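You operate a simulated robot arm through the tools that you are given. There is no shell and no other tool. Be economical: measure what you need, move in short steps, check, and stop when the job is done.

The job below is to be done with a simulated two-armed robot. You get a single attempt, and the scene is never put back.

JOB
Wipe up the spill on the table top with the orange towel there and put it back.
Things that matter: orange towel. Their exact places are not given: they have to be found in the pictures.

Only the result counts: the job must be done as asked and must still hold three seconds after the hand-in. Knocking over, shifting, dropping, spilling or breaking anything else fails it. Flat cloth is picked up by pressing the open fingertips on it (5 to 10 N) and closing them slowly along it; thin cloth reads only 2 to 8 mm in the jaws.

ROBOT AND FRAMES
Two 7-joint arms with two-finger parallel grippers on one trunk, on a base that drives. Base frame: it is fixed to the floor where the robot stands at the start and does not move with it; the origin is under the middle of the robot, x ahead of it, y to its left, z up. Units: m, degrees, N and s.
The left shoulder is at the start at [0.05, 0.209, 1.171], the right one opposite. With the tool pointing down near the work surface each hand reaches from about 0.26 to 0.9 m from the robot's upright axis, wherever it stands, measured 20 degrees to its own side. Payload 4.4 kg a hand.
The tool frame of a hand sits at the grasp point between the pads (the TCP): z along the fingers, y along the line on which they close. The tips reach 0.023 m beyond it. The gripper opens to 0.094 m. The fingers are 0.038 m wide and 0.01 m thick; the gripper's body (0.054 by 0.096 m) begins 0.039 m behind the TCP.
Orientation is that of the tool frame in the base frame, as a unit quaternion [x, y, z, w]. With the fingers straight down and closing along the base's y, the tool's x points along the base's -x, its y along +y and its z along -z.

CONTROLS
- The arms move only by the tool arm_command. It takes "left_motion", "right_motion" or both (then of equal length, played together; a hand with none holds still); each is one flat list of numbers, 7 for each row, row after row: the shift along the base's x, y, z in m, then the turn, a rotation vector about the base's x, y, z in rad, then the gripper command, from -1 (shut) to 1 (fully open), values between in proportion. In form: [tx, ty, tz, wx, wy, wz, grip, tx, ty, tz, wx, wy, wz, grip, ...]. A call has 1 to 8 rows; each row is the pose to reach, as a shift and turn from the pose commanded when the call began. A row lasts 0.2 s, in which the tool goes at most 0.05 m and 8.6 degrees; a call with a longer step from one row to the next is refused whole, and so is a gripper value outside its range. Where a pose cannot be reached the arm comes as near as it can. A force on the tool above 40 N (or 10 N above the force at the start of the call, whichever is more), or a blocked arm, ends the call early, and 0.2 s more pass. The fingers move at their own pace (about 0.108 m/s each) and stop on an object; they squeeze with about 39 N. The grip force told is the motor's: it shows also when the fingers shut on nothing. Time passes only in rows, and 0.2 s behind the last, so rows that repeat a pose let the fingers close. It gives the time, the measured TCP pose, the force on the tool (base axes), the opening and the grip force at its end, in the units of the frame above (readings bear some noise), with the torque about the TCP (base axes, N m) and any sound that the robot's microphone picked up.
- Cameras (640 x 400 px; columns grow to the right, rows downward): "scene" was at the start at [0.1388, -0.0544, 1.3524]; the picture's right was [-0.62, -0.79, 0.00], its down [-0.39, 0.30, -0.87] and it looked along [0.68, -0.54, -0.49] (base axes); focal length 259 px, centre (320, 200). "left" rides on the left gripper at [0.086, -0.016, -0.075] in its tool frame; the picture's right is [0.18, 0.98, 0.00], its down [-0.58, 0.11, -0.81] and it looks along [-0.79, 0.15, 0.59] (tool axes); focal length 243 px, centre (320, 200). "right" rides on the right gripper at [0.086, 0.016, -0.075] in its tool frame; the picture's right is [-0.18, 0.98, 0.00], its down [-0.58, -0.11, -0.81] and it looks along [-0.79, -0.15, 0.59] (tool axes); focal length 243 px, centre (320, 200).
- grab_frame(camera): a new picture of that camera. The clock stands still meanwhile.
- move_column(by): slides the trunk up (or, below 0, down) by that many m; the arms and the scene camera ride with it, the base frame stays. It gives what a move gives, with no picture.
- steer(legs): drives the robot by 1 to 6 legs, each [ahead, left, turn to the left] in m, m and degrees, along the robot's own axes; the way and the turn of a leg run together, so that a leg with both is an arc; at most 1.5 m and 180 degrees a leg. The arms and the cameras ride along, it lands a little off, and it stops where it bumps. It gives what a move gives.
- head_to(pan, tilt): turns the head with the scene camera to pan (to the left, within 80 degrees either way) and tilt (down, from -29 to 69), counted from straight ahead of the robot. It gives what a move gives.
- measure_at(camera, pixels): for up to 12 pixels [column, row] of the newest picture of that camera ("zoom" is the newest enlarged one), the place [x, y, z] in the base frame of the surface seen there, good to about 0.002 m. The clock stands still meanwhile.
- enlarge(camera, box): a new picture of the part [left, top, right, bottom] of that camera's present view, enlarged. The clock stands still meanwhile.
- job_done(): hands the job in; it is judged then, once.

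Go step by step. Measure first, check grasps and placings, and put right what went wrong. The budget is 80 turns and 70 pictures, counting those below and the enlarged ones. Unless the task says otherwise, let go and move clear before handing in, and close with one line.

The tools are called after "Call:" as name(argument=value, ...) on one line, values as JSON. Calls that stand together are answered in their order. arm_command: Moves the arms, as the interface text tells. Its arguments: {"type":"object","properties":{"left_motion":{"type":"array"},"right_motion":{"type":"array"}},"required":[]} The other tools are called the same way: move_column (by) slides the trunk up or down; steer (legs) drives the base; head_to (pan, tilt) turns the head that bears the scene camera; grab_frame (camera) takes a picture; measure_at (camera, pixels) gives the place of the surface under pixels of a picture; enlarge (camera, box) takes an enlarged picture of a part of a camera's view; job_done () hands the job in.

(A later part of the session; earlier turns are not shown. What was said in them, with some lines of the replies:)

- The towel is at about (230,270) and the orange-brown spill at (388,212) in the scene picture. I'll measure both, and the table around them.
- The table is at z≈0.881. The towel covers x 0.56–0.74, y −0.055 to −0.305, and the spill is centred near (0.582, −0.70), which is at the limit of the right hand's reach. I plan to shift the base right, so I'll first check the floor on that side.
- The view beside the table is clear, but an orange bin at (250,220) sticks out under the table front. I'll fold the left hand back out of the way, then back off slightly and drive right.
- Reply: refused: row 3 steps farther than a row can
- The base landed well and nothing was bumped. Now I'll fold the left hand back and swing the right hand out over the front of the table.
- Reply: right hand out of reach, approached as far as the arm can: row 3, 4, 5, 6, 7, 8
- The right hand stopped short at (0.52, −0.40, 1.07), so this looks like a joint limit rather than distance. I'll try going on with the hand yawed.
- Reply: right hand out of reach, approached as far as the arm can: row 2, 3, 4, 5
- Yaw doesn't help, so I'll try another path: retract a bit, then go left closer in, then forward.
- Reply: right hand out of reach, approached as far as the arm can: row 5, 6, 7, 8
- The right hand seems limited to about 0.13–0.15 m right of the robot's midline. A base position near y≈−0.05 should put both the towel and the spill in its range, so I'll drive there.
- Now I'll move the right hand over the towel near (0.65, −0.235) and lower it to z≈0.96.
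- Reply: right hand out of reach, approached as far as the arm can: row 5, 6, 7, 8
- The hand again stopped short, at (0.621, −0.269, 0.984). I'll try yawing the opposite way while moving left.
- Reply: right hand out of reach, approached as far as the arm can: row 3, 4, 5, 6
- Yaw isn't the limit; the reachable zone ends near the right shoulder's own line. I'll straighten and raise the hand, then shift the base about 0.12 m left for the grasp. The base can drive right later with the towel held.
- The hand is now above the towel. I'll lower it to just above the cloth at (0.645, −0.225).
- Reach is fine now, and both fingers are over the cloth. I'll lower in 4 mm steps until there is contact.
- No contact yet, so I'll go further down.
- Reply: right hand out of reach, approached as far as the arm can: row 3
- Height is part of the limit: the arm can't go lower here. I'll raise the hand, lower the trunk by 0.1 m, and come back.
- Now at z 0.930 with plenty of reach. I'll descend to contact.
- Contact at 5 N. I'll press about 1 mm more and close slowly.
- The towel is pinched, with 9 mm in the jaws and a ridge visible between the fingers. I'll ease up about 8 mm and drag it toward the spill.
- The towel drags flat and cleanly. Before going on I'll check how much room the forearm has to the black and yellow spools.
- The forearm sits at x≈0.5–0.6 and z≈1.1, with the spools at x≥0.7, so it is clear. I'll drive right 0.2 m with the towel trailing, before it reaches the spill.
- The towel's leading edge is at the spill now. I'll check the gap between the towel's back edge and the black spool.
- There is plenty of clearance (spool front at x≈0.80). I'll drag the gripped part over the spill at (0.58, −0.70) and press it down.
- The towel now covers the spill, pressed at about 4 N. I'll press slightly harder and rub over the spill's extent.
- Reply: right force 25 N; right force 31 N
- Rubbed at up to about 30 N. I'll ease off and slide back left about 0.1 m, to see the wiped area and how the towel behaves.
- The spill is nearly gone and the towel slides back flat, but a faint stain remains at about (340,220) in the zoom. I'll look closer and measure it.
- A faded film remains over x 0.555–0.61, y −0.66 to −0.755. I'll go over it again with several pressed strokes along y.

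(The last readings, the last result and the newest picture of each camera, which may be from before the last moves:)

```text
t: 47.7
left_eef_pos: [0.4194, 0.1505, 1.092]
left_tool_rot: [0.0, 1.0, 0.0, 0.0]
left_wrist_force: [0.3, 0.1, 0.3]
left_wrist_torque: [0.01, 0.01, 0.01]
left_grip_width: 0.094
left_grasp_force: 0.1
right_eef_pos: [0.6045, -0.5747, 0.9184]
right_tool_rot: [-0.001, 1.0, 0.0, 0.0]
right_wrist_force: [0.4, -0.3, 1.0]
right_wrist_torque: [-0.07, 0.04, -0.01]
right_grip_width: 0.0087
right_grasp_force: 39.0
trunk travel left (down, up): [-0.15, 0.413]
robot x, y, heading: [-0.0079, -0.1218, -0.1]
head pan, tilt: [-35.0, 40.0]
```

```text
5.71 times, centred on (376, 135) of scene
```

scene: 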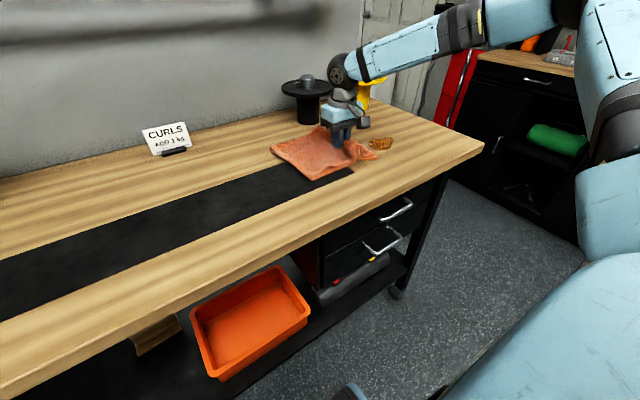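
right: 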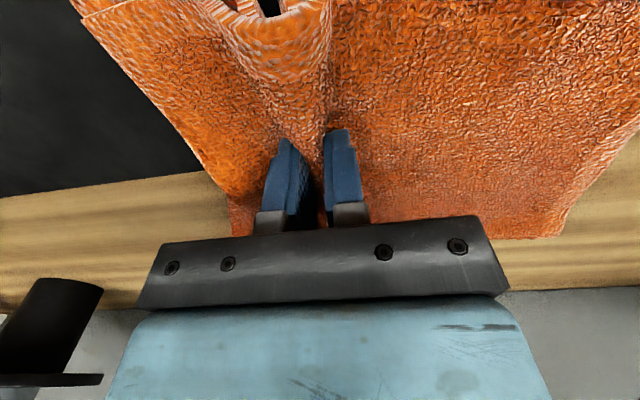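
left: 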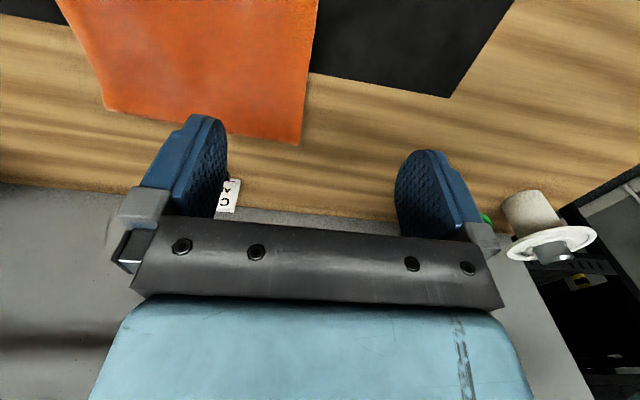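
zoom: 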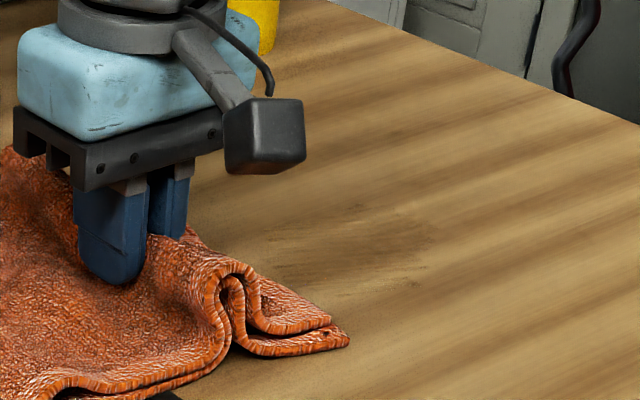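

Much fainter now, with slight traces left around (280–430, 215–290) in the zoom. I'll measure the traces and do another round centred on them.

Call:
measure_at(camera="zoom", pixels=[[415, 283], [425, 230], [280, 265], [350, 250], [390, 215]])

Call:
arm_command(right_motion=[-0.01, -0.04, 0, 0, 0, 0, -1, -0.02, -0.07, -0.005, 0, 0, 0, -1, -0.03, -0.1, -0.01, 0, 0, 0, -1, -0.04, -0.12, -0.011, 0, 0, 0, -1, -0.04, -0.16, -0.011, 0, 0, 0, -1, -0.04, -0.2, -0.011, 0, 0, 0, -1, -0.025, -0.2, -0.011, 0, 0, 0, -1, -0.025, -0.16, -0.011, 0, 0, 0, -1])

Call:
arm_command(right_motion=[0, 0.03, 0, 0, 0, 0, -1, 0, 0.06, 0, 0, 0, 0, -1, -0.02, 0.04, 0, 0, 0, 0, -1, -0.025, 0.0, 0, 0, 0, 0, -1, -0.025, -0.04, 0, 0, 0, 0, -1, 0, -0.05, 0, 0, 0, 0, -1, 0.02, -0.045, 0, 0, 0, 0, -1, 0.02, -0.01, 0, 0, 0, 0, -1])

Call:
arm_command(right_motion=[0, 0.04, 0, 0, 0, 0, -1, -0.01, 0.06, 0, 0, 0, 0, -1, -0.01, 0.02, 0, 0, 0, 0, -1, -0.01, -0.02, 0, 0, 0, 0, -1, -0.025, -0.04, 0, 0, 0, 0, -1, -0.03, 0.0, 0, 0, 0, 0, -1, -0.035, 0.04, 0, 0, 0, 0, -1, -0.015, 0.07, 0, 0, 0, 0, -1])

Call:
arm_command(right_motion=[0, 0, 0.005, 0, 0, 0, -1, 0, 0.02, 0.01, 0, 0, 0, -1, 0.01, 0.06, 0.01, 0, 0, 0, -1, 0.015, 0.1, 0.01, 0, 0, 0, -1])

Call:
enlarge(camera="scene", box=[320, 100, 432, 170])

```text
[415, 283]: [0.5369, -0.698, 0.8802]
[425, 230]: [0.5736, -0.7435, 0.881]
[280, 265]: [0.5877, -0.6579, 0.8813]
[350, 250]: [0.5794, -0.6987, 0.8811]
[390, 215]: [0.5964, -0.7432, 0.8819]
```

```text
t: 49.5
left_eef_pos: [0.418, 0.151, 1.0918]
left_tool_rot: [-0.001, 1.0, -0.001, 0.001]
left_wrist_force: [-0.2, -0.7, -0.7]
left_wrist_torque: [0.04, -0.01, 0.0]
left_grip_width: 0.0942
left_grasp_force: 0.1
right_eef_pos: [0.5806, -0.7354, 0.9095]
right_tool_rot: [0.0, 1.0, -0.002, 0.002]
right_wrist_force: [-1.8, -7.4, 23.8]
right_wrist_torque: [-0.21, 0.03, -0.01]
right_grip_width: 0.0089
right_grasp_force: 39.0
trunk travel left (down, up): [-0.15, 0.413]
robot x, y, heading: [-0.0078, -0.1223, -0.1]
head pan, tilt: [-35.0, 40.0]
```

```text
t: 51.3
left_eef_pos: [0.4173, 0.1516, 1.0932]
left_tool_rot: [0.0, 1.0, -0.001, 0.001]
left_wrist_force: [0.3, 0.0, 0.1]
left_wrist_torque: [-0.02, 0.0, -0.01]
left_grip_width: 0.0939
left_grasp_force: 0.1
right_eef_pos: [0.6034, -0.7448, 0.9095]
right_tool_rot: [-0.001, 1.0, -0.001, 0.002]
right_wrist_force: [-2.2, -5.6, 21.4]
right_wrist_torque: [-0.15, 0.03, -0.02]
right_grip_width: 0.0086
right_grasp_force: 39.1
trunk travel left (down, up): [-0.15, 0.413]
robot x, y, heading: [-0.0083, -0.1179, 0.1]
head pan, tilt: [-35.0, 40.0]
```

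```text
t: 53.1
left_eef_pos: [0.4169, 0.1519, 1.092]
left_tool_rot: [-0.001, 1.0, -0.001, 0.001]
left_wrist_force: [0.1, 0.9, 0.2]
left_wrist_torque: [-0.01, 0.02, 0.02]
left_grip_width: 0.0939
left_grasp_force: 0.0
right_eef_pos: [0.5804, -0.6735, 0.9079]
right_tool_rot: [0.0, 1.0, -0.001, 0.001]
right_wrist_force: [-3.8, -5.7, 22.4]
right_wrist_torque: [-0.17, 0.11, 0.0]
right_grip_width: 0.0086
right_grasp_force: 39.1
trunk travel left (down, up): [-0.15, 0.413]
robot x, y, heading: [-0.0098, -0.1193, -0.1]
head pan, tilt: [-35.0, 40.0]
```

```text
t: 54.1
left_eef_pos: [0.4201, 0.1518, 1.0924]
left_tool_rot: [-0.001, 1.0, 0.001, -0.001]
left_wrist_force: [-0.1, 0.5, -0.8]
left_wrist_torque: [0.01, -0.02, -0.03]
left_grip_width: 0.094
left_grasp_force: 0.1
right_eef_pos: [0.5995, -0.5737, 0.9167]
right_tool_rot: [0.0, 1.0, -0.001, -0.001]
right_wrist_force: [0.3, -0.4, 0.7]
right_wrist_torque: [-0.07, -0.02, -0.03]
right_grip_width: 0.0088
right_grasp_force: 39.1
trunk travel left (down, up): [-0.15, 0.413]
robot x, y, heading: [-0.0088, -0.1226, 0.1]
head pan, tilt: [-35.0, 40.0]
```

```text
5.71 times, centred on (376, 135) of scene
```

zoom: 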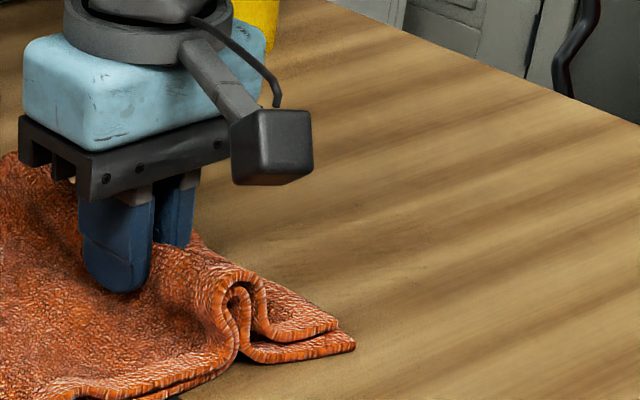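

It looks almost clean. I'll zoom in tightly before leaving.

Call:
enlarge(camera="scene", box=[355, 125, 411, 160])

```text
11.43 times, centred on (383, 142) of scene
```

zoom: 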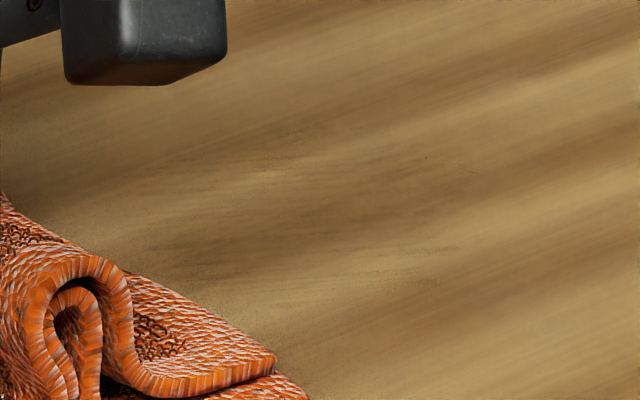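

Only tiny specks remain, around (430,280) and (230,250). One more short round over the whole area should finish it.

Call:
arm_command(right_motion=[-0.02, -0.04, 0, 0, 0, 0, -1, -0.035, -0.07, -0.005, 0, 0, 0, -1, -0.045, -0.1, -0.009, 0, 0, 0, -1, -0.05, -0.13, -0.01, 0, 0, 0, -1, -0.05, -0.17, -0.01, 0, 0, 0, -1, -0.03, -0.2, -0.01, 0, 0, 0, -1, -0.03, -0.16, -0.01, 0, 0, 0, -1, -0.03, -0.12, -0.01, 0, 0, 0, -1])

Call:
arm_command(right_motion=[0.015, 0.03, 0, 0, 0, 0, -1, 0.015, -0.01, 0, 0, 0, 0, -1, 0.015, -0.05, 0, 0, 0, 0, -1, 0.03, -0.08, 0, 0, 0, 0, -1, 0.03, -0.04, 0, 0, 0, 0, -1, 0.0, -0.02, 0, 0, 0, 0, -1, -0.02, 0.01, 0, 0, 0, 0, -1, 0.0, 0.04, 0, 0, 0, 0, -1])

Call:
arm_command(right_motion=[0, 0, 0.005, 0, 0, 0, -1, 0, 0.02, 0.01, 0, 0, 0, -1, 0.015, 0.06, 0.01, 0, 0, 0, -1, 0.025, 0.1, 0.01, 0, 0, 0, -1, 0.035, 0.14, 0.01, 0, 0, 0, -1])

Call:
enlarge(camera="scene", box=[335, 115, 415, 165])

Call:
grab_frame(camera="scene")

```text
t: 55.9
left_eef_pos: [0.419, 0.1513, 1.0918]
left_tool_rot: [-0.001, 1.0, -0.001, 0.001]
left_wrist_force: [0.7, -0.4, 0.2]
left_wrist_torque: [0.01, -0.02, 0.0]
left_grip_width: 0.0938
left_grasp_force: 0.1
right_eef_pos: [0.5685, -0.6946, 0.9081]
right_tool_rot: [0.001, 1.0, -0.001, 0.0]
right_wrist_force: [-0.3, -5.0, 17.3]
right_wrist_torque: [-0.15, -0.04, -0.03]
right_grip_width: 0.0091
right_grasp_force: 39.0
trunk travel left (down, up): [-0.15, 0.413]
robot x, y, heading: [-0.0089, -0.1212, -0.3]
head pan, tilt: [-35.0, 40.0]
```

```text
t: 57.7
left_eef_pos: [0.4173, 0.1523, 1.0923]
left_tool_rot: [-0.001, 1.0, 0.0, 0.0]
left_wrist_force: [-0.1, 0.7, -0.1]
left_wrist_torque: [0.01, -0.01, -0.02]
left_grip_width: 0.0943
left_grasp_force: 0.2
right_eef_pos: [0.5679, -0.6538, 0.9081]
right_tool_rot: [0.001, 1.0, -0.002, 0.001]
right_wrist_force: [-1.9, -6.4, 26.6]
right_wrist_torque: [-0.21, 0.0, -0.05]
right_grip_width: 0.0088
right_grasp_force: 39.2
trunk travel left (down, up): [-0.15, 0.413]
robot x, y, heading: [-0.0103, -0.1225, 0.1]
head pan, tilt: [-35.0, 40.0]
```

```text
t: 58.9
left_eef_pos: [0.4189, 0.1515, 1.0919]
left_tool_rot: [-0.002, 1.0, 0.0, -0.001]
left_wrist_force: [-0.1, -0.1, -0.2]
left_wrist_torque: [0.01, 0.03, 0.0]
left_grip_width: 0.0944
left_grasp_force: 0.3
right_eef_pos: [0.6064, -0.5163, 0.9197]
right_tool_rot: [0.0, 1.0, -0.001, -0.001]
right_wrist_force: [-0.3, -0.1, 0.2]
right_wrist_torque: [-0.07, 0.01, -0.03]
right_grip_width: 0.0088
right_grasp_force: 38.6
trunk travel left (down, up): [-0.15, 0.413]
robot x, y, heading: [-0.0115, -0.1219, -0.1]
head pan, tilt: [-35.0, 40.0]
```

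```text
8.00 times, centred on (375, 140) of scene
```

zoom: 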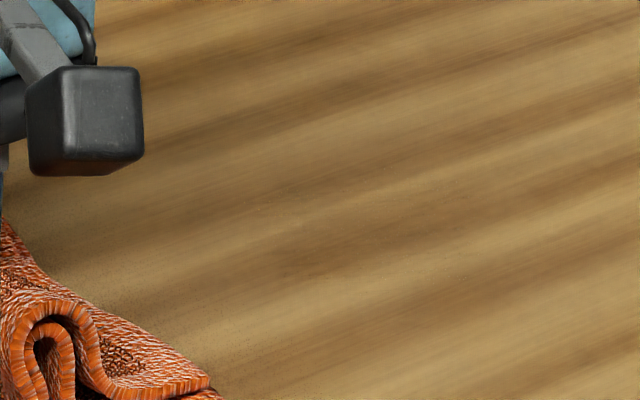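

```text
42 pictures are left
```

scene: 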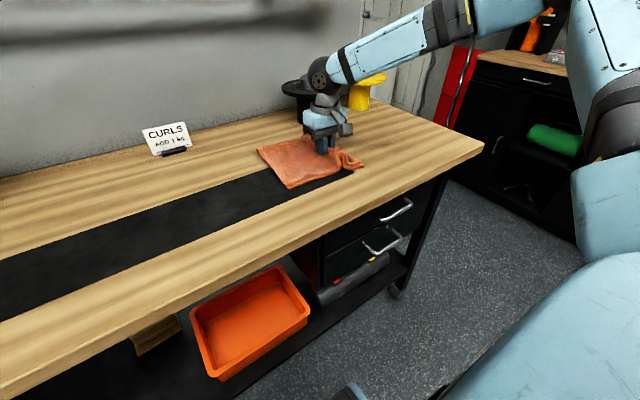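

The table is clean. I'll drive left 0.2 m with the towel sliding along, back toward its place.

Call:
steer(legs=[[0, 0.2, 0]])

Call:
head_to(pan=-20, tilt=45)

Call:
grab_frame(camera="scene")

```text
t: 61.3
left_eef_pos: [0.4191, 0.352, 1.0911]
left_tool_rot: [-0.001, 1.0, 0.0, 0.0]
left_wrist_force: [0.7, 0.8, 0.2]
left_wrist_torque: [0.0, -0.03, 0.01]
left_grip_width: 0.094
left_grasp_force: 0.0
right_eef_pos: [0.6041, -0.3158, 0.9194]
right_tool_rot: [0.0, 1.0, -0.001, 0.0]
right_wrist_force: [-0.4, -0.7, -0.1]
right_wrist_torque: [-0.01, -0.02, -0.03]
right_grip_width: 0.0088
right_grasp_force: 38.6
trunk travel left (down, up): [-0.15, 0.413]
robot x, y, heading: [-0.0083, 0.0814, 0.1]
head pan, tilt: [-35.0, 40.0]
```

```text
t: 62.0
left_eef_pos: [0.4191, 0.3516, 1.0932]
left_tool_rot: [-0.001, 1.0, 0.0, -0.001]
left_wrist_force: [0.3, 1.1, 0.1]
left_wrist_torque: [0.0, 0.0, -0.04]
left_grip_width: 0.094
left_grasp_force: 0.0
right_eef_pos: [0.6055, -0.3159, 0.9201]
right_tool_rot: [0.001, 1.0, -0.001, 0.0]
right_wrist_force: [0.7, -0.4, -0.3]
right_wrist_torque: [-0.05, -0.01, -0.02]
right_grip_width: 0.0086
right_grasp_force: 39.0
trunk travel left (down, up): [-0.15, 0.413]
robot x, y, heading: [-0.0143, 0.0792, 0.2]
head pan, tilt: [-20.0, 45.0]
```

```text
41 pictures are left
```

scene: 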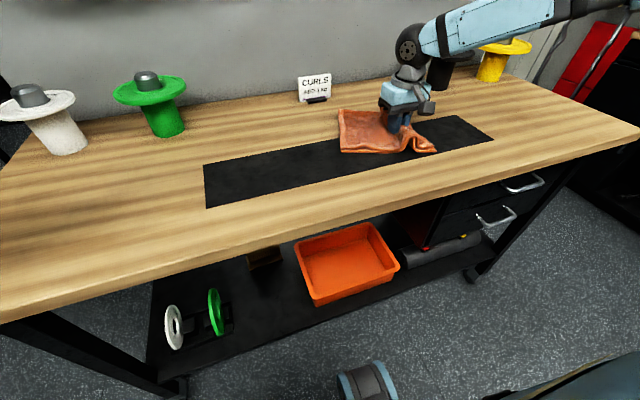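

Towel still flat, with a small ridge at the jaws. I'll move the grip back to its original point (0.642, −0.226), lower it and check before releasing.

Call:
arm_command(right_motion=[0.006, 0.015, 0, 0, 0, 0, -1, 0.012, 0.03, 0, 0, 0, 0, -1, 0.018, 0.045, 0, 0, 0, 0, -1, 0.024, 0.06, 0, 0, 0, 0, -1, 0.03, 0.075, 0, 0, 0, 0, -1, 0.037, 0.09, 0, 0, 0, 0, -1, 0.037, 0.09, -0.005, 0, 0, 0, -1])

Call:
enlarge(camera="scene", box=[240, 50, 480, 200])

```text
t: 63.6
left_eef_pos: [0.4191, 0.3524, 1.0927]
left_tool_rot: [-0.001, 1.0, 0.0, 0.0]
left_wrist_force: [-0.8, 0.0, 0.2]
left_wrist_torque: [0.04, 0.02, -0.01]
left_grip_width: 0.094
left_grasp_force: 0.0
right_eef_pos: [0.6423, -0.2275, 0.9146]
right_tool_rot: [-0.001, 1.0, 0.0, 0.001]
right_wrist_force: [0.2, -0.4, 1.4]
right_wrist_torque: [-0.04, -0.02, 0.0]
right_grip_width: 0.0089
right_grasp_force: 39.0
trunk travel left (down, up): [-0.15, 0.413]
robot x, y, heading: [-0.0113, 0.0825, 0.2]
head pan, tilt: [-20.0, 45.0]
```

```text
2.67 times, centred on (360, 125) of scene
```

zoom: 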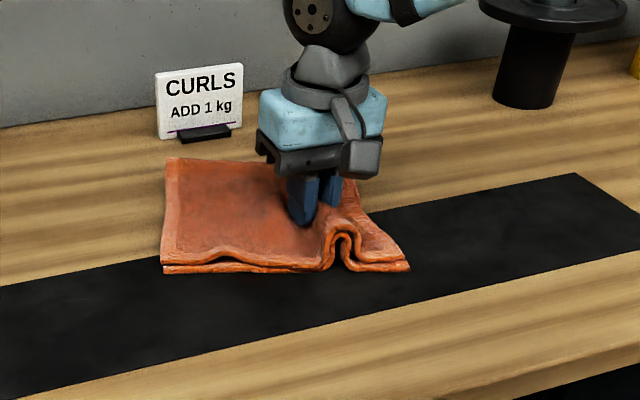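

Call:
measure_at(camera="zoom", pixels=[[172, 162], [163, 268], [408, 266], [362, 200], [240, 210]])

```text
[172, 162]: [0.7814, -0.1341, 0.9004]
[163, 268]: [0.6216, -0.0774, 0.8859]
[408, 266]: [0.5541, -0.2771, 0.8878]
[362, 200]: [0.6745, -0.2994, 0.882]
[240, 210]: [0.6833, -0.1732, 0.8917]
```

The towel is turned about 19° clockwise from its original pose. I'll turn the gripper +0.33 rad with a small +y shift, slightly lifted, then measure.

Call:
arm_command(right_motion=[0, 0, 0.006, 0, 0, 0.0, -1, 0, 0.005, 0.006, 0, 0, 0.08, -1, 0, 0.01, 0.006, 0, 0, 0.16, -1, 0, 0.015, 0.006, 0, 0, 0.24, -1, 0, 0.02, 0.006, 0, 0, 0.33, -1, 0, 0.02, 0.006, 0, 0, 0.4, -1, 0, 0.02, 0, 0, 0, 0.4, -1])

Call:
enlarge(camera="scene", box=[240, 50, 480, 200])

```text
t: 65.2
left_eef_pos: [0.4179, 0.3517, 1.0932]
left_tool_rot: [-0.001, 1.0, 0.0, 0.001]
left_wrist_force: [-0.6, 0.0, 1.3]
left_wrist_torque: [-0.03, 0.0, 0.01]
left_grip_width: 0.0938
left_grasp_force: 0.1
right_eef_pos: [0.6411, -0.2045, 0.9149]
right_tool_rot: [-0.199, 0.98, 0.0, -0.001]
right_wrist_force: [-0.1, -0.4, 3.3]
right_wrist_torque: [-0.04, -0.06, -0.22]
right_grip_width: 0.0086
right_grasp_force: 38.7
trunk travel left (down, up): [-0.15, 0.413]
robot x, y, heading: [-0.0089, 0.0788, 0.2]
head pan, tilt: [-20.0, 45.0]
```

```text
2.67 times, centred on (360, 125) of scene
```

zoom: 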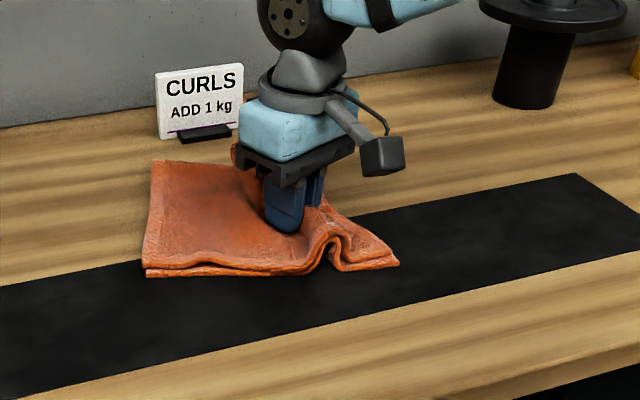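

Call:
measure_at(camera="zoom", pixels=[[155, 163], [145, 275], [397, 262], [345, 214], [220, 210]])

```text
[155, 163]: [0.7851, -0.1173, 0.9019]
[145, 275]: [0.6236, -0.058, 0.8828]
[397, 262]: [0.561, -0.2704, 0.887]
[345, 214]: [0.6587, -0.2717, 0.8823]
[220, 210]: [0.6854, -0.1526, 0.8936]
```

The fold only twisted locally and the towel body is still turned: its left front corner is at x 0.624 but should be about 0.573. I'll release, lift, and see how it settles.

Call:
arm_command(right_motion=[0, 0, 0, 0, 0, -0.12, -1, 0, 0, 0, 0, 0, -0.12, -0.6, 0, 0, 0, 0, 0, -0.12, -0.2, 0, 0, 0.0, 0, 0, -0.12, 0.1, 0, 0, 0.02, 0, 0, -0.12, 0.1, 0, 0, 0.06, 0, 0, -0.25, 0.1, 0, -0.0, 0.1, 0, 0, -0.4, 0.1, 0, -0.0, 0.12, 0, 0, -0.4, 0.1])

Call:
enlarge(camera="scene", box=[240, 50, 480, 200])

```text
t: 67.0
left_eef_pos: [0.4192, 0.3517, 1.0925]
left_tool_rot: [-0.001, 1.0, 0.0, 0.0]
left_wrist_force: [-0.3, 0.2, 0.0]
left_wrist_torque: [-0.01, 0.01, 0.02]
left_grip_width: 0.0938
left_grasp_force: 0.0
right_eef_pos: [0.6402, -0.2069, 1.0363]
right_tool_rot: [-0.001, 1.0, 0.001, 0.0]
right_wrist_force: [0.8, 0.3, 0.1]
right_wrist_torque: [0.0, 0.01, -0.01]
right_grip_width: 0.0517
right_grasp_force: 0.2
trunk travel left (down, up): [-0.15, 0.413]
robot x, y, heading: [-0.0122, 0.0817, 0.1]
head pan, tilt: [-20.0, 45.0]
```

```text
2.67 times, centred on (360, 125) of scene
```

zoom: 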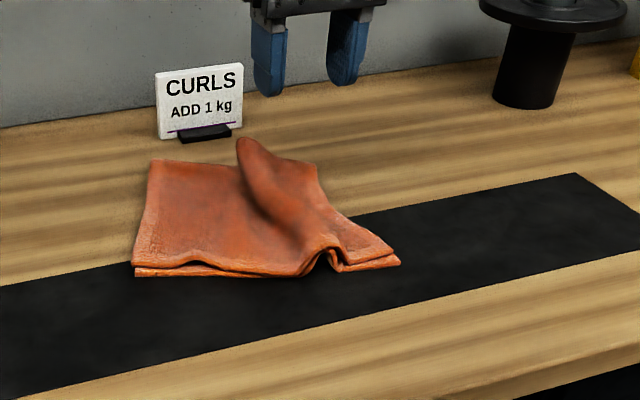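

Released cleanly; a ridge and the rotation remain. I'll shift the base 0.1 m left for reach, then press the closed fingertips on the towel's left part and drag it toward −x/+y to square it up.

Call:
steer(legs=[[0, 0.1, 0]])

Call:
arm_command(right_motion=[0.02, 0, 0, 0, 0, 0, -1, 0.04, 0, -0.03, 0, 0, 0, -1, 0.05, 0, -0.06, 0, 0, 0, -1, 0.05, 0, -0.09, 0, 0, 0, -1])

Call:
grab_frame(camera="scene")

```text
t: 68.6
left_eef_pos: [0.4168, 0.4525, 1.0921]
left_tool_rot: [-0.002, 1.0, 0.0, 0.0]
left_wrist_force: [-0.3, 1.4, 0.1]
left_wrist_torque: [-0.02, -0.04, -0.02]
left_grip_width: 0.0941
left_grasp_force: 0.0
right_eef_pos: [0.6411, -0.1058, 1.0347]
right_tool_rot: [-0.001, 1.0, 0.0, 0.0]
right_wrist_force: [-0.5, 0.2, -0.5]
right_wrist_torque: [-0.04, -0.04, 0.0]
right_grip_width: 0.0515
right_grasp_force: 0.0
trunk travel left (down, up): [-0.15, 0.413]
robot x, y, heading: [-0.0078, 0.1809, 0.3]
head pan, tilt: [-20.0, 45.0]
```

```text
t: 69.6
left_eef_pos: [0.4182, 0.4526, 1.0926]
left_tool_rot: [-0.003, 1.0, 0.0, 0.0]
left_wrist_force: [0.4, 0.1, 0.3]
left_wrist_torque: [-0.01, -0.01, 0.0]
left_grip_width: 0.0941
left_grasp_force: 0.1
right_eef_pos: [0.6911, -0.1088, 0.9449]
right_tool_rot: [-0.001, 1.0, 0.0, -0.001]
right_wrist_force: [0.2, 0.5, 0.0]
right_wrist_torque: [0.0, -0.02, 0.01]
right_grip_width: 0.0
right_grasp_force: 39.1
trunk travel left (down, up): [-0.15, 0.413]
robot x, y, heading: [-0.0088, 0.1832, 0.2]
head pan, tilt: [-20.0, 45.0]
```

```text
37 pictures are left
```

scene: 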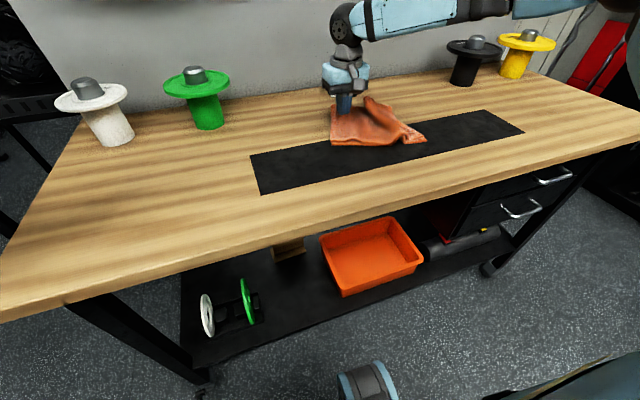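

The fingers are above the left part of the towel. I'll lower to a light press.

Call:
arm_command(right_motion=[0, 0, -0.02, 0, 0, 0, -1, 0, 0, -0.03, 0, 0, 0, -1, 0, 0, -0.035, 0, 0, 0, -1])

```text
t: 70.4
left_eef_pos: [0.4179, 0.4534, 1.0931]
left_tool_rot: [-0.003, 1.0, -0.001, 0.0]
left_wrist_force: [-0.1, -0.4, 0.2]
left_wrist_torque: [0.0, -0.01, -0.04]
left_grip_width: 0.0941
left_grasp_force: 0.1
right_eef_pos: [0.6903, -0.1071, 0.9106]
right_tool_rot: [-0.002, 1.0, 0.0, 0.001]
right_wrist_force: [0.8, 0.0, 2.2]
right_wrist_torque: [0.01, -0.03, 0.05]
right_grip_width: 0.0
right_grasp_force: 39.1
trunk travel left (down, up): [-0.15, 0.413]
robot x, y, heading: [-0.0111, 0.1794, 0.0]
head pan, tilt: [-20.0, 45.0]
```

Call:
arm_command(right_motion=[0, 0, -0.004, 0, 0, 0, -1, -0.01, 0.005, -0.004, 0, 0, 0, -1, -0.02, 0.01, -0.004, 0, 0, 0, -1, -0.03, 0.015, -0.004, 0, 0, 0, -1, -0.04, 0.018, -0.004, 0, 0, 0, -1, -0.045, 0.02, -0.004, 0, 0, 0, -1])

Call:
enlarge(camera="scene", box=[270, 60, 470, 185])

```text
t: 71.8
left_eef_pos: [0.4176, 0.4534, 1.0936]
left_tool_rot: [-0.003, 1.0, -0.001, 0.001]
left_wrist_force: [0.4, 0.4, -0.3]
left_wrist_torque: [0.0, 0.02, -0.01]
left_grip_width: 0.0938
left_grasp_force: 0.0
right_eef_pos: [0.6454, -0.0866, 0.9083]
right_tool_rot: [-0.002, 1.0, 0.0, 0.001]
right_wrist_force: [6.3, -1.6, 18.4]
right_wrist_torque: [-0.01, -0.12, 0.03]
right_grip_width: 0.0
right_grasp_force: 39.4
right hand out of reach, approached as far as the arm can: row 1
trunk travel left (down, up): [-0.15, 0.413]
robot x, y, heading: [-0.0122, 0.1817, 0.4]
head pan, tilt: [-20.0, 45.0]
```

```text
3.20 times, centred on (370, 122) of scene
```

zoom: 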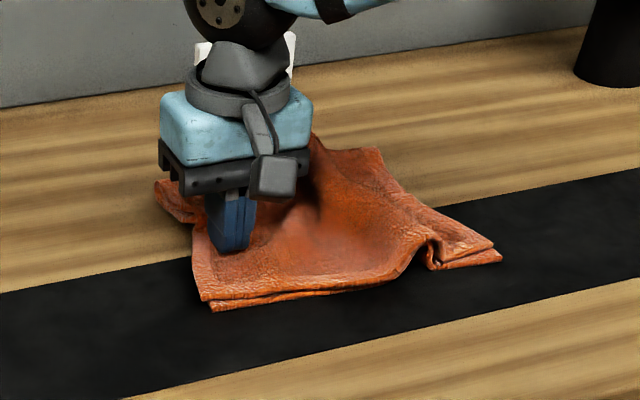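

The left part moved with the fingers. I'll lift and check the shape.

Call:
arm_command(right_motion=[0, 0, 0.02, 0, 0, 0, -1, 0, 0, 0.06, 0, 0, 0, -1, 0, 0, 0.1, 0, 0, 0, -1, 0, 0, 0.14, 0, 0, 0, -1])

Call:
enlarge(camera="scene", box=[270, 60, 470, 185])

```text
t: 72.8
left_eef_pos: [0.4166, 0.453, 1.0921]
left_tool_rot: [-0.003, 1.0, 0.0, 0.0]
left_wrist_force: [-0.5, 0.2, 1.5]
left_wrist_torque: [-0.01, 0.01, 0.01]
left_grip_width: 0.0937
left_grasp_force: 0.1
right_eef_pos: [0.6461, -0.0874, 1.0477]
right_tool_rot: [-0.001, 1.0, -0.001, 0.0]
right_wrist_force: [-0.3, -0.3, 0.7]
right_wrist_torque: [0.01, -0.02, -0.01]
right_grip_width: 0.0001
right_grasp_force: 39.3
trunk travel left (down, up): [-0.15, 0.413]
robot x, y, heading: [-0.0127, 0.1836, -0.1]
head pan, tilt: [-20.0, 45.0]
```

```text
3.20 times, centred on (370, 122) of scene
```

zoom: 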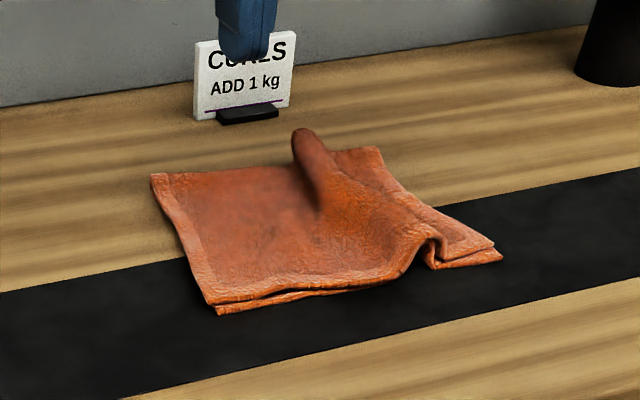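

Call:
measure_at(camera="zoom", pixels=[[154, 178], [213, 310], [500, 257], [378, 150], [290, 230], [300, 133]])

```text
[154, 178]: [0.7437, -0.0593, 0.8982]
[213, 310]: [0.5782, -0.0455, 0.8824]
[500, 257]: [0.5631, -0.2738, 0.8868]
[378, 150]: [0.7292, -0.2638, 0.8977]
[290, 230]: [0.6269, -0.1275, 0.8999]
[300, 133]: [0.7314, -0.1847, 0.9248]
```

The left corners now match the original within a centimetre, and the right edge is about 3 cm short because of the ridge. I'll press on the right strip and pull it −y to flatten the ridge.

Call:
arm_command(right_motion=[0, -0.045, 0, 0, 0, 0, -1, 0, -0.09, -0.0, 0, 0, 0, -1, 0, -0.13, -0.02, 0, 0, 0, -1, 0, -0.163, -0.05, 0, 0, 0, -1, 0, -0.163, -0.09, 0, 0, 0, -1, 0, -0.163, -0.12, 0, 0, 0, -1, 0, -0.163, -0.13, 0, 0, 0, -1, 0, -0.163, -0.138, 0, 0, 0, -1])

Call:
enlarge(camera="scene", box=[270, 60, 470, 185])

```text
t: 74.6
left_eef_pos: [0.4171, 0.4529, 1.0932]
left_tool_rot: [-0.003, 1.0, 0.0, 0.0]
left_wrist_force: [-0.5, -0.6, -0.2]
left_wrist_torque: [0.0, -0.03, 0.04]
left_grip_width: 0.0942
left_grasp_force: 0.0
right_eef_pos: [0.6465, -0.2468, 0.9086]
right_tool_rot: [-0.002, 1.0, 0.0, 0.002]
right_wrist_force: [3.3, -1.2, 7.9]
right_wrist_torque: [-0.02, -0.13, 0.03]
right_grip_width: 0.0
right_grasp_force: 38.8
trunk travel left (down, up): [-0.15, 0.413]
robot x, y, heading: [-0.0141, 0.1837, 0.2]
head pan, tilt: [-20.0, 45.0]
```

```text
3.20 times, centred on (370, 122) of scene
```

zoom: 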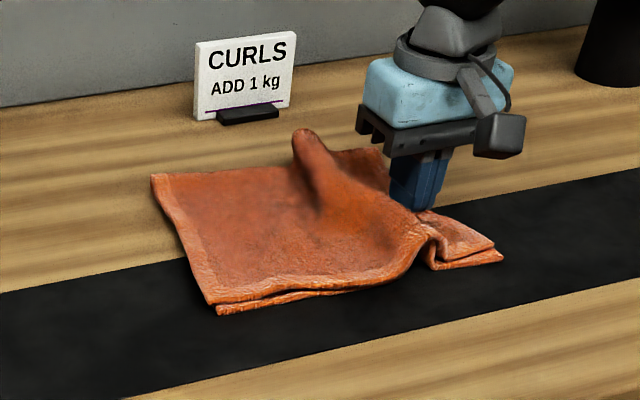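

The press is about 8 N on the right strip. I'll drag it 3.5 cm toward −y, then lift.

Call:
arm_command(right_motion=[0, -0.008, -0.001, 0, 0, 0, -1, 0, -0.016, -0.001, 0, 0, 0, -1, 0, -0.024, -0.001, 0, 0, 0, -1, 0, -0.032, -0.001, 0, 0, 0, -1, 0, -0.036, -0.001, 0, 0, 0, -1, 0, -0.036, 0.03, 0, 0, 0, -1, 0, -0.036, 0.07, 0, 0, 0, -1, 0, -0.036, 0.11, 0, 0, 0, -1])

Call:
enlarge(camera="scene", box=[270, 60, 470, 185])

```text
t: 76.4
left_eef_pos: [0.4181, 0.4529, 1.0923]
left_tool_rot: [-0.002, 1.0, 0.0, 0.001]
left_wrist_force: [-0.1, -0.1, -0.7]
left_wrist_torque: [0.0, 0.01, -0.01]
left_grip_width: 0.0938
left_grasp_force: 0.1
right_eef_pos: [0.6457, -0.2874, 1.0194]
right_tool_rot: [-0.002, 1.0, 0.0, 0.0]
right_wrist_force: [0.2, 0.0, 0.3]
right_wrist_torque: [-0.03, 0.01, 0.01]
right_grip_width: 0.0001
right_grasp_force: 39.4
trunk travel left (down, up): [-0.15, 0.413]
robot x, y, heading: [-0.0144, 0.1806, -0.0]
head pan, tilt: [-20.0, 45.0]
```

```text
3.20 times, centred on (370, 122) of scene
```

zoom: 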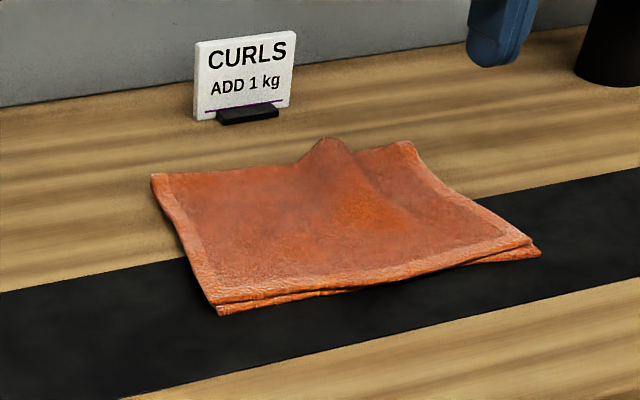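

The towel lies flat in its original place. I'll raise the hand clear, check the spill area and the whole table once more, and open the gripper.

Call:
arm_command(right_motion=[-0.03, 0, 0.03, 0, 0, 0, 0, -0.07, -0.02, 0.05, 0, 0, 0, 1, -0.11, -0.03, 0.06, 0, 0, 0, 1, -0.15, -0.04, 0.07, 0, 0, 0, 1, -0.19, -0.05, 0.08, 0, 0, 0, 1, -0.23, -0.06, 0.08, 0, 0, 0, 1])

Call:
head_to(pan=-35, tilt=35)

Call:
grab_frame(camera="scene")

Call:
grab_frame(camera="right")

```text
t: 77.8
left_eef_pos: [0.4164, 0.4521, 1.0948]
left_tool_rot: [-0.003, 1.0, 0.001, 0.001]
left_wrist_force: [-0.5, -0.2, 0.2]
left_wrist_torque: [0.02, 0.01, 0.03]
left_grip_width: 0.094
left_grasp_force: 0.1
right_eef_pos: [0.4157, -0.3465, 1.1009]
right_tool_rot: [-0.002, 1.0, 0.001, 0.0]
right_wrist_force: [-0.6, -1.2, 0.4]
right_wrist_torque: [0.03, -0.05, -0.03]
right_grip_width: 0.094
right_grasp_force: 0.0
trunk travel left (down, up): [-0.15, 0.413]
robot x, y, heading: [-0.0117, 0.18, 0.4]
head pan, tilt: [-20.0, 45.0]
```

```text
t: 78.6
left_eef_pos: [0.4172, 0.4527, 1.0913]
left_tool_rot: [-0.002, 1.0, 0.001, 0.0]
left_wrist_force: [-0.1, -0.5, -0.1]
left_wrist_torque: [-0.01, 0.0, 0.02]
left_grip_width: 0.0939
left_grasp_force: 0.0
right_eef_pos: [0.4174, -0.347, 1.1007]
right_tool_rot: [-0.002, 1.0, 0.0, 0.0]
right_wrist_force: [0.0, -0.8, 0.3]
right_wrist_torque: [0.03, -0.02, 0.02]
right_grip_width: 0.0939
right_grasp_force: 0.0
trunk travel left (down, up): [-0.15, 0.413]
robot x, y, heading: [-0.0115, 0.1815, 0.0]
head pan, tilt: [-35.0, 35.0]
```

```text
32 pictures are left
```

scene: 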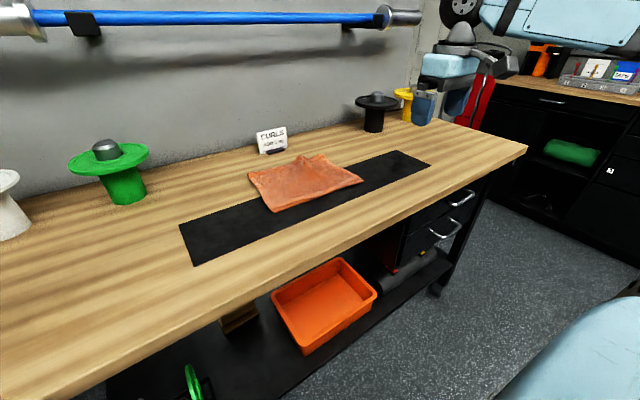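

```text
31 pictures are left
```

right: 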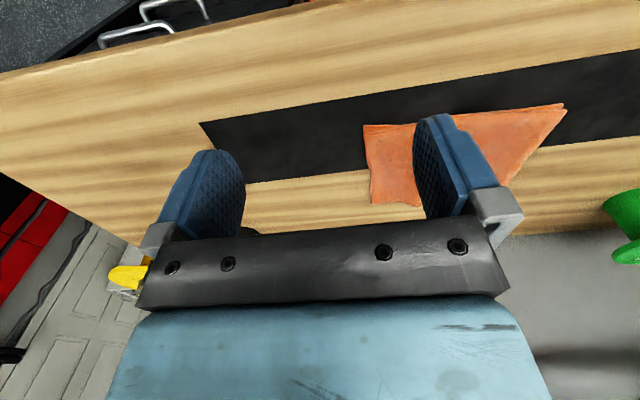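

The spill area is clean, the towel is back in place, nothing else has moved and both hands are clear. I'm handing in.

Call:
job_done()

```text
The job is handed in.
```

I wiped up the spill with the orange towel, laid the towel flat again in its original place, and handed the job in with both hands clear and no other object seen to have moved.
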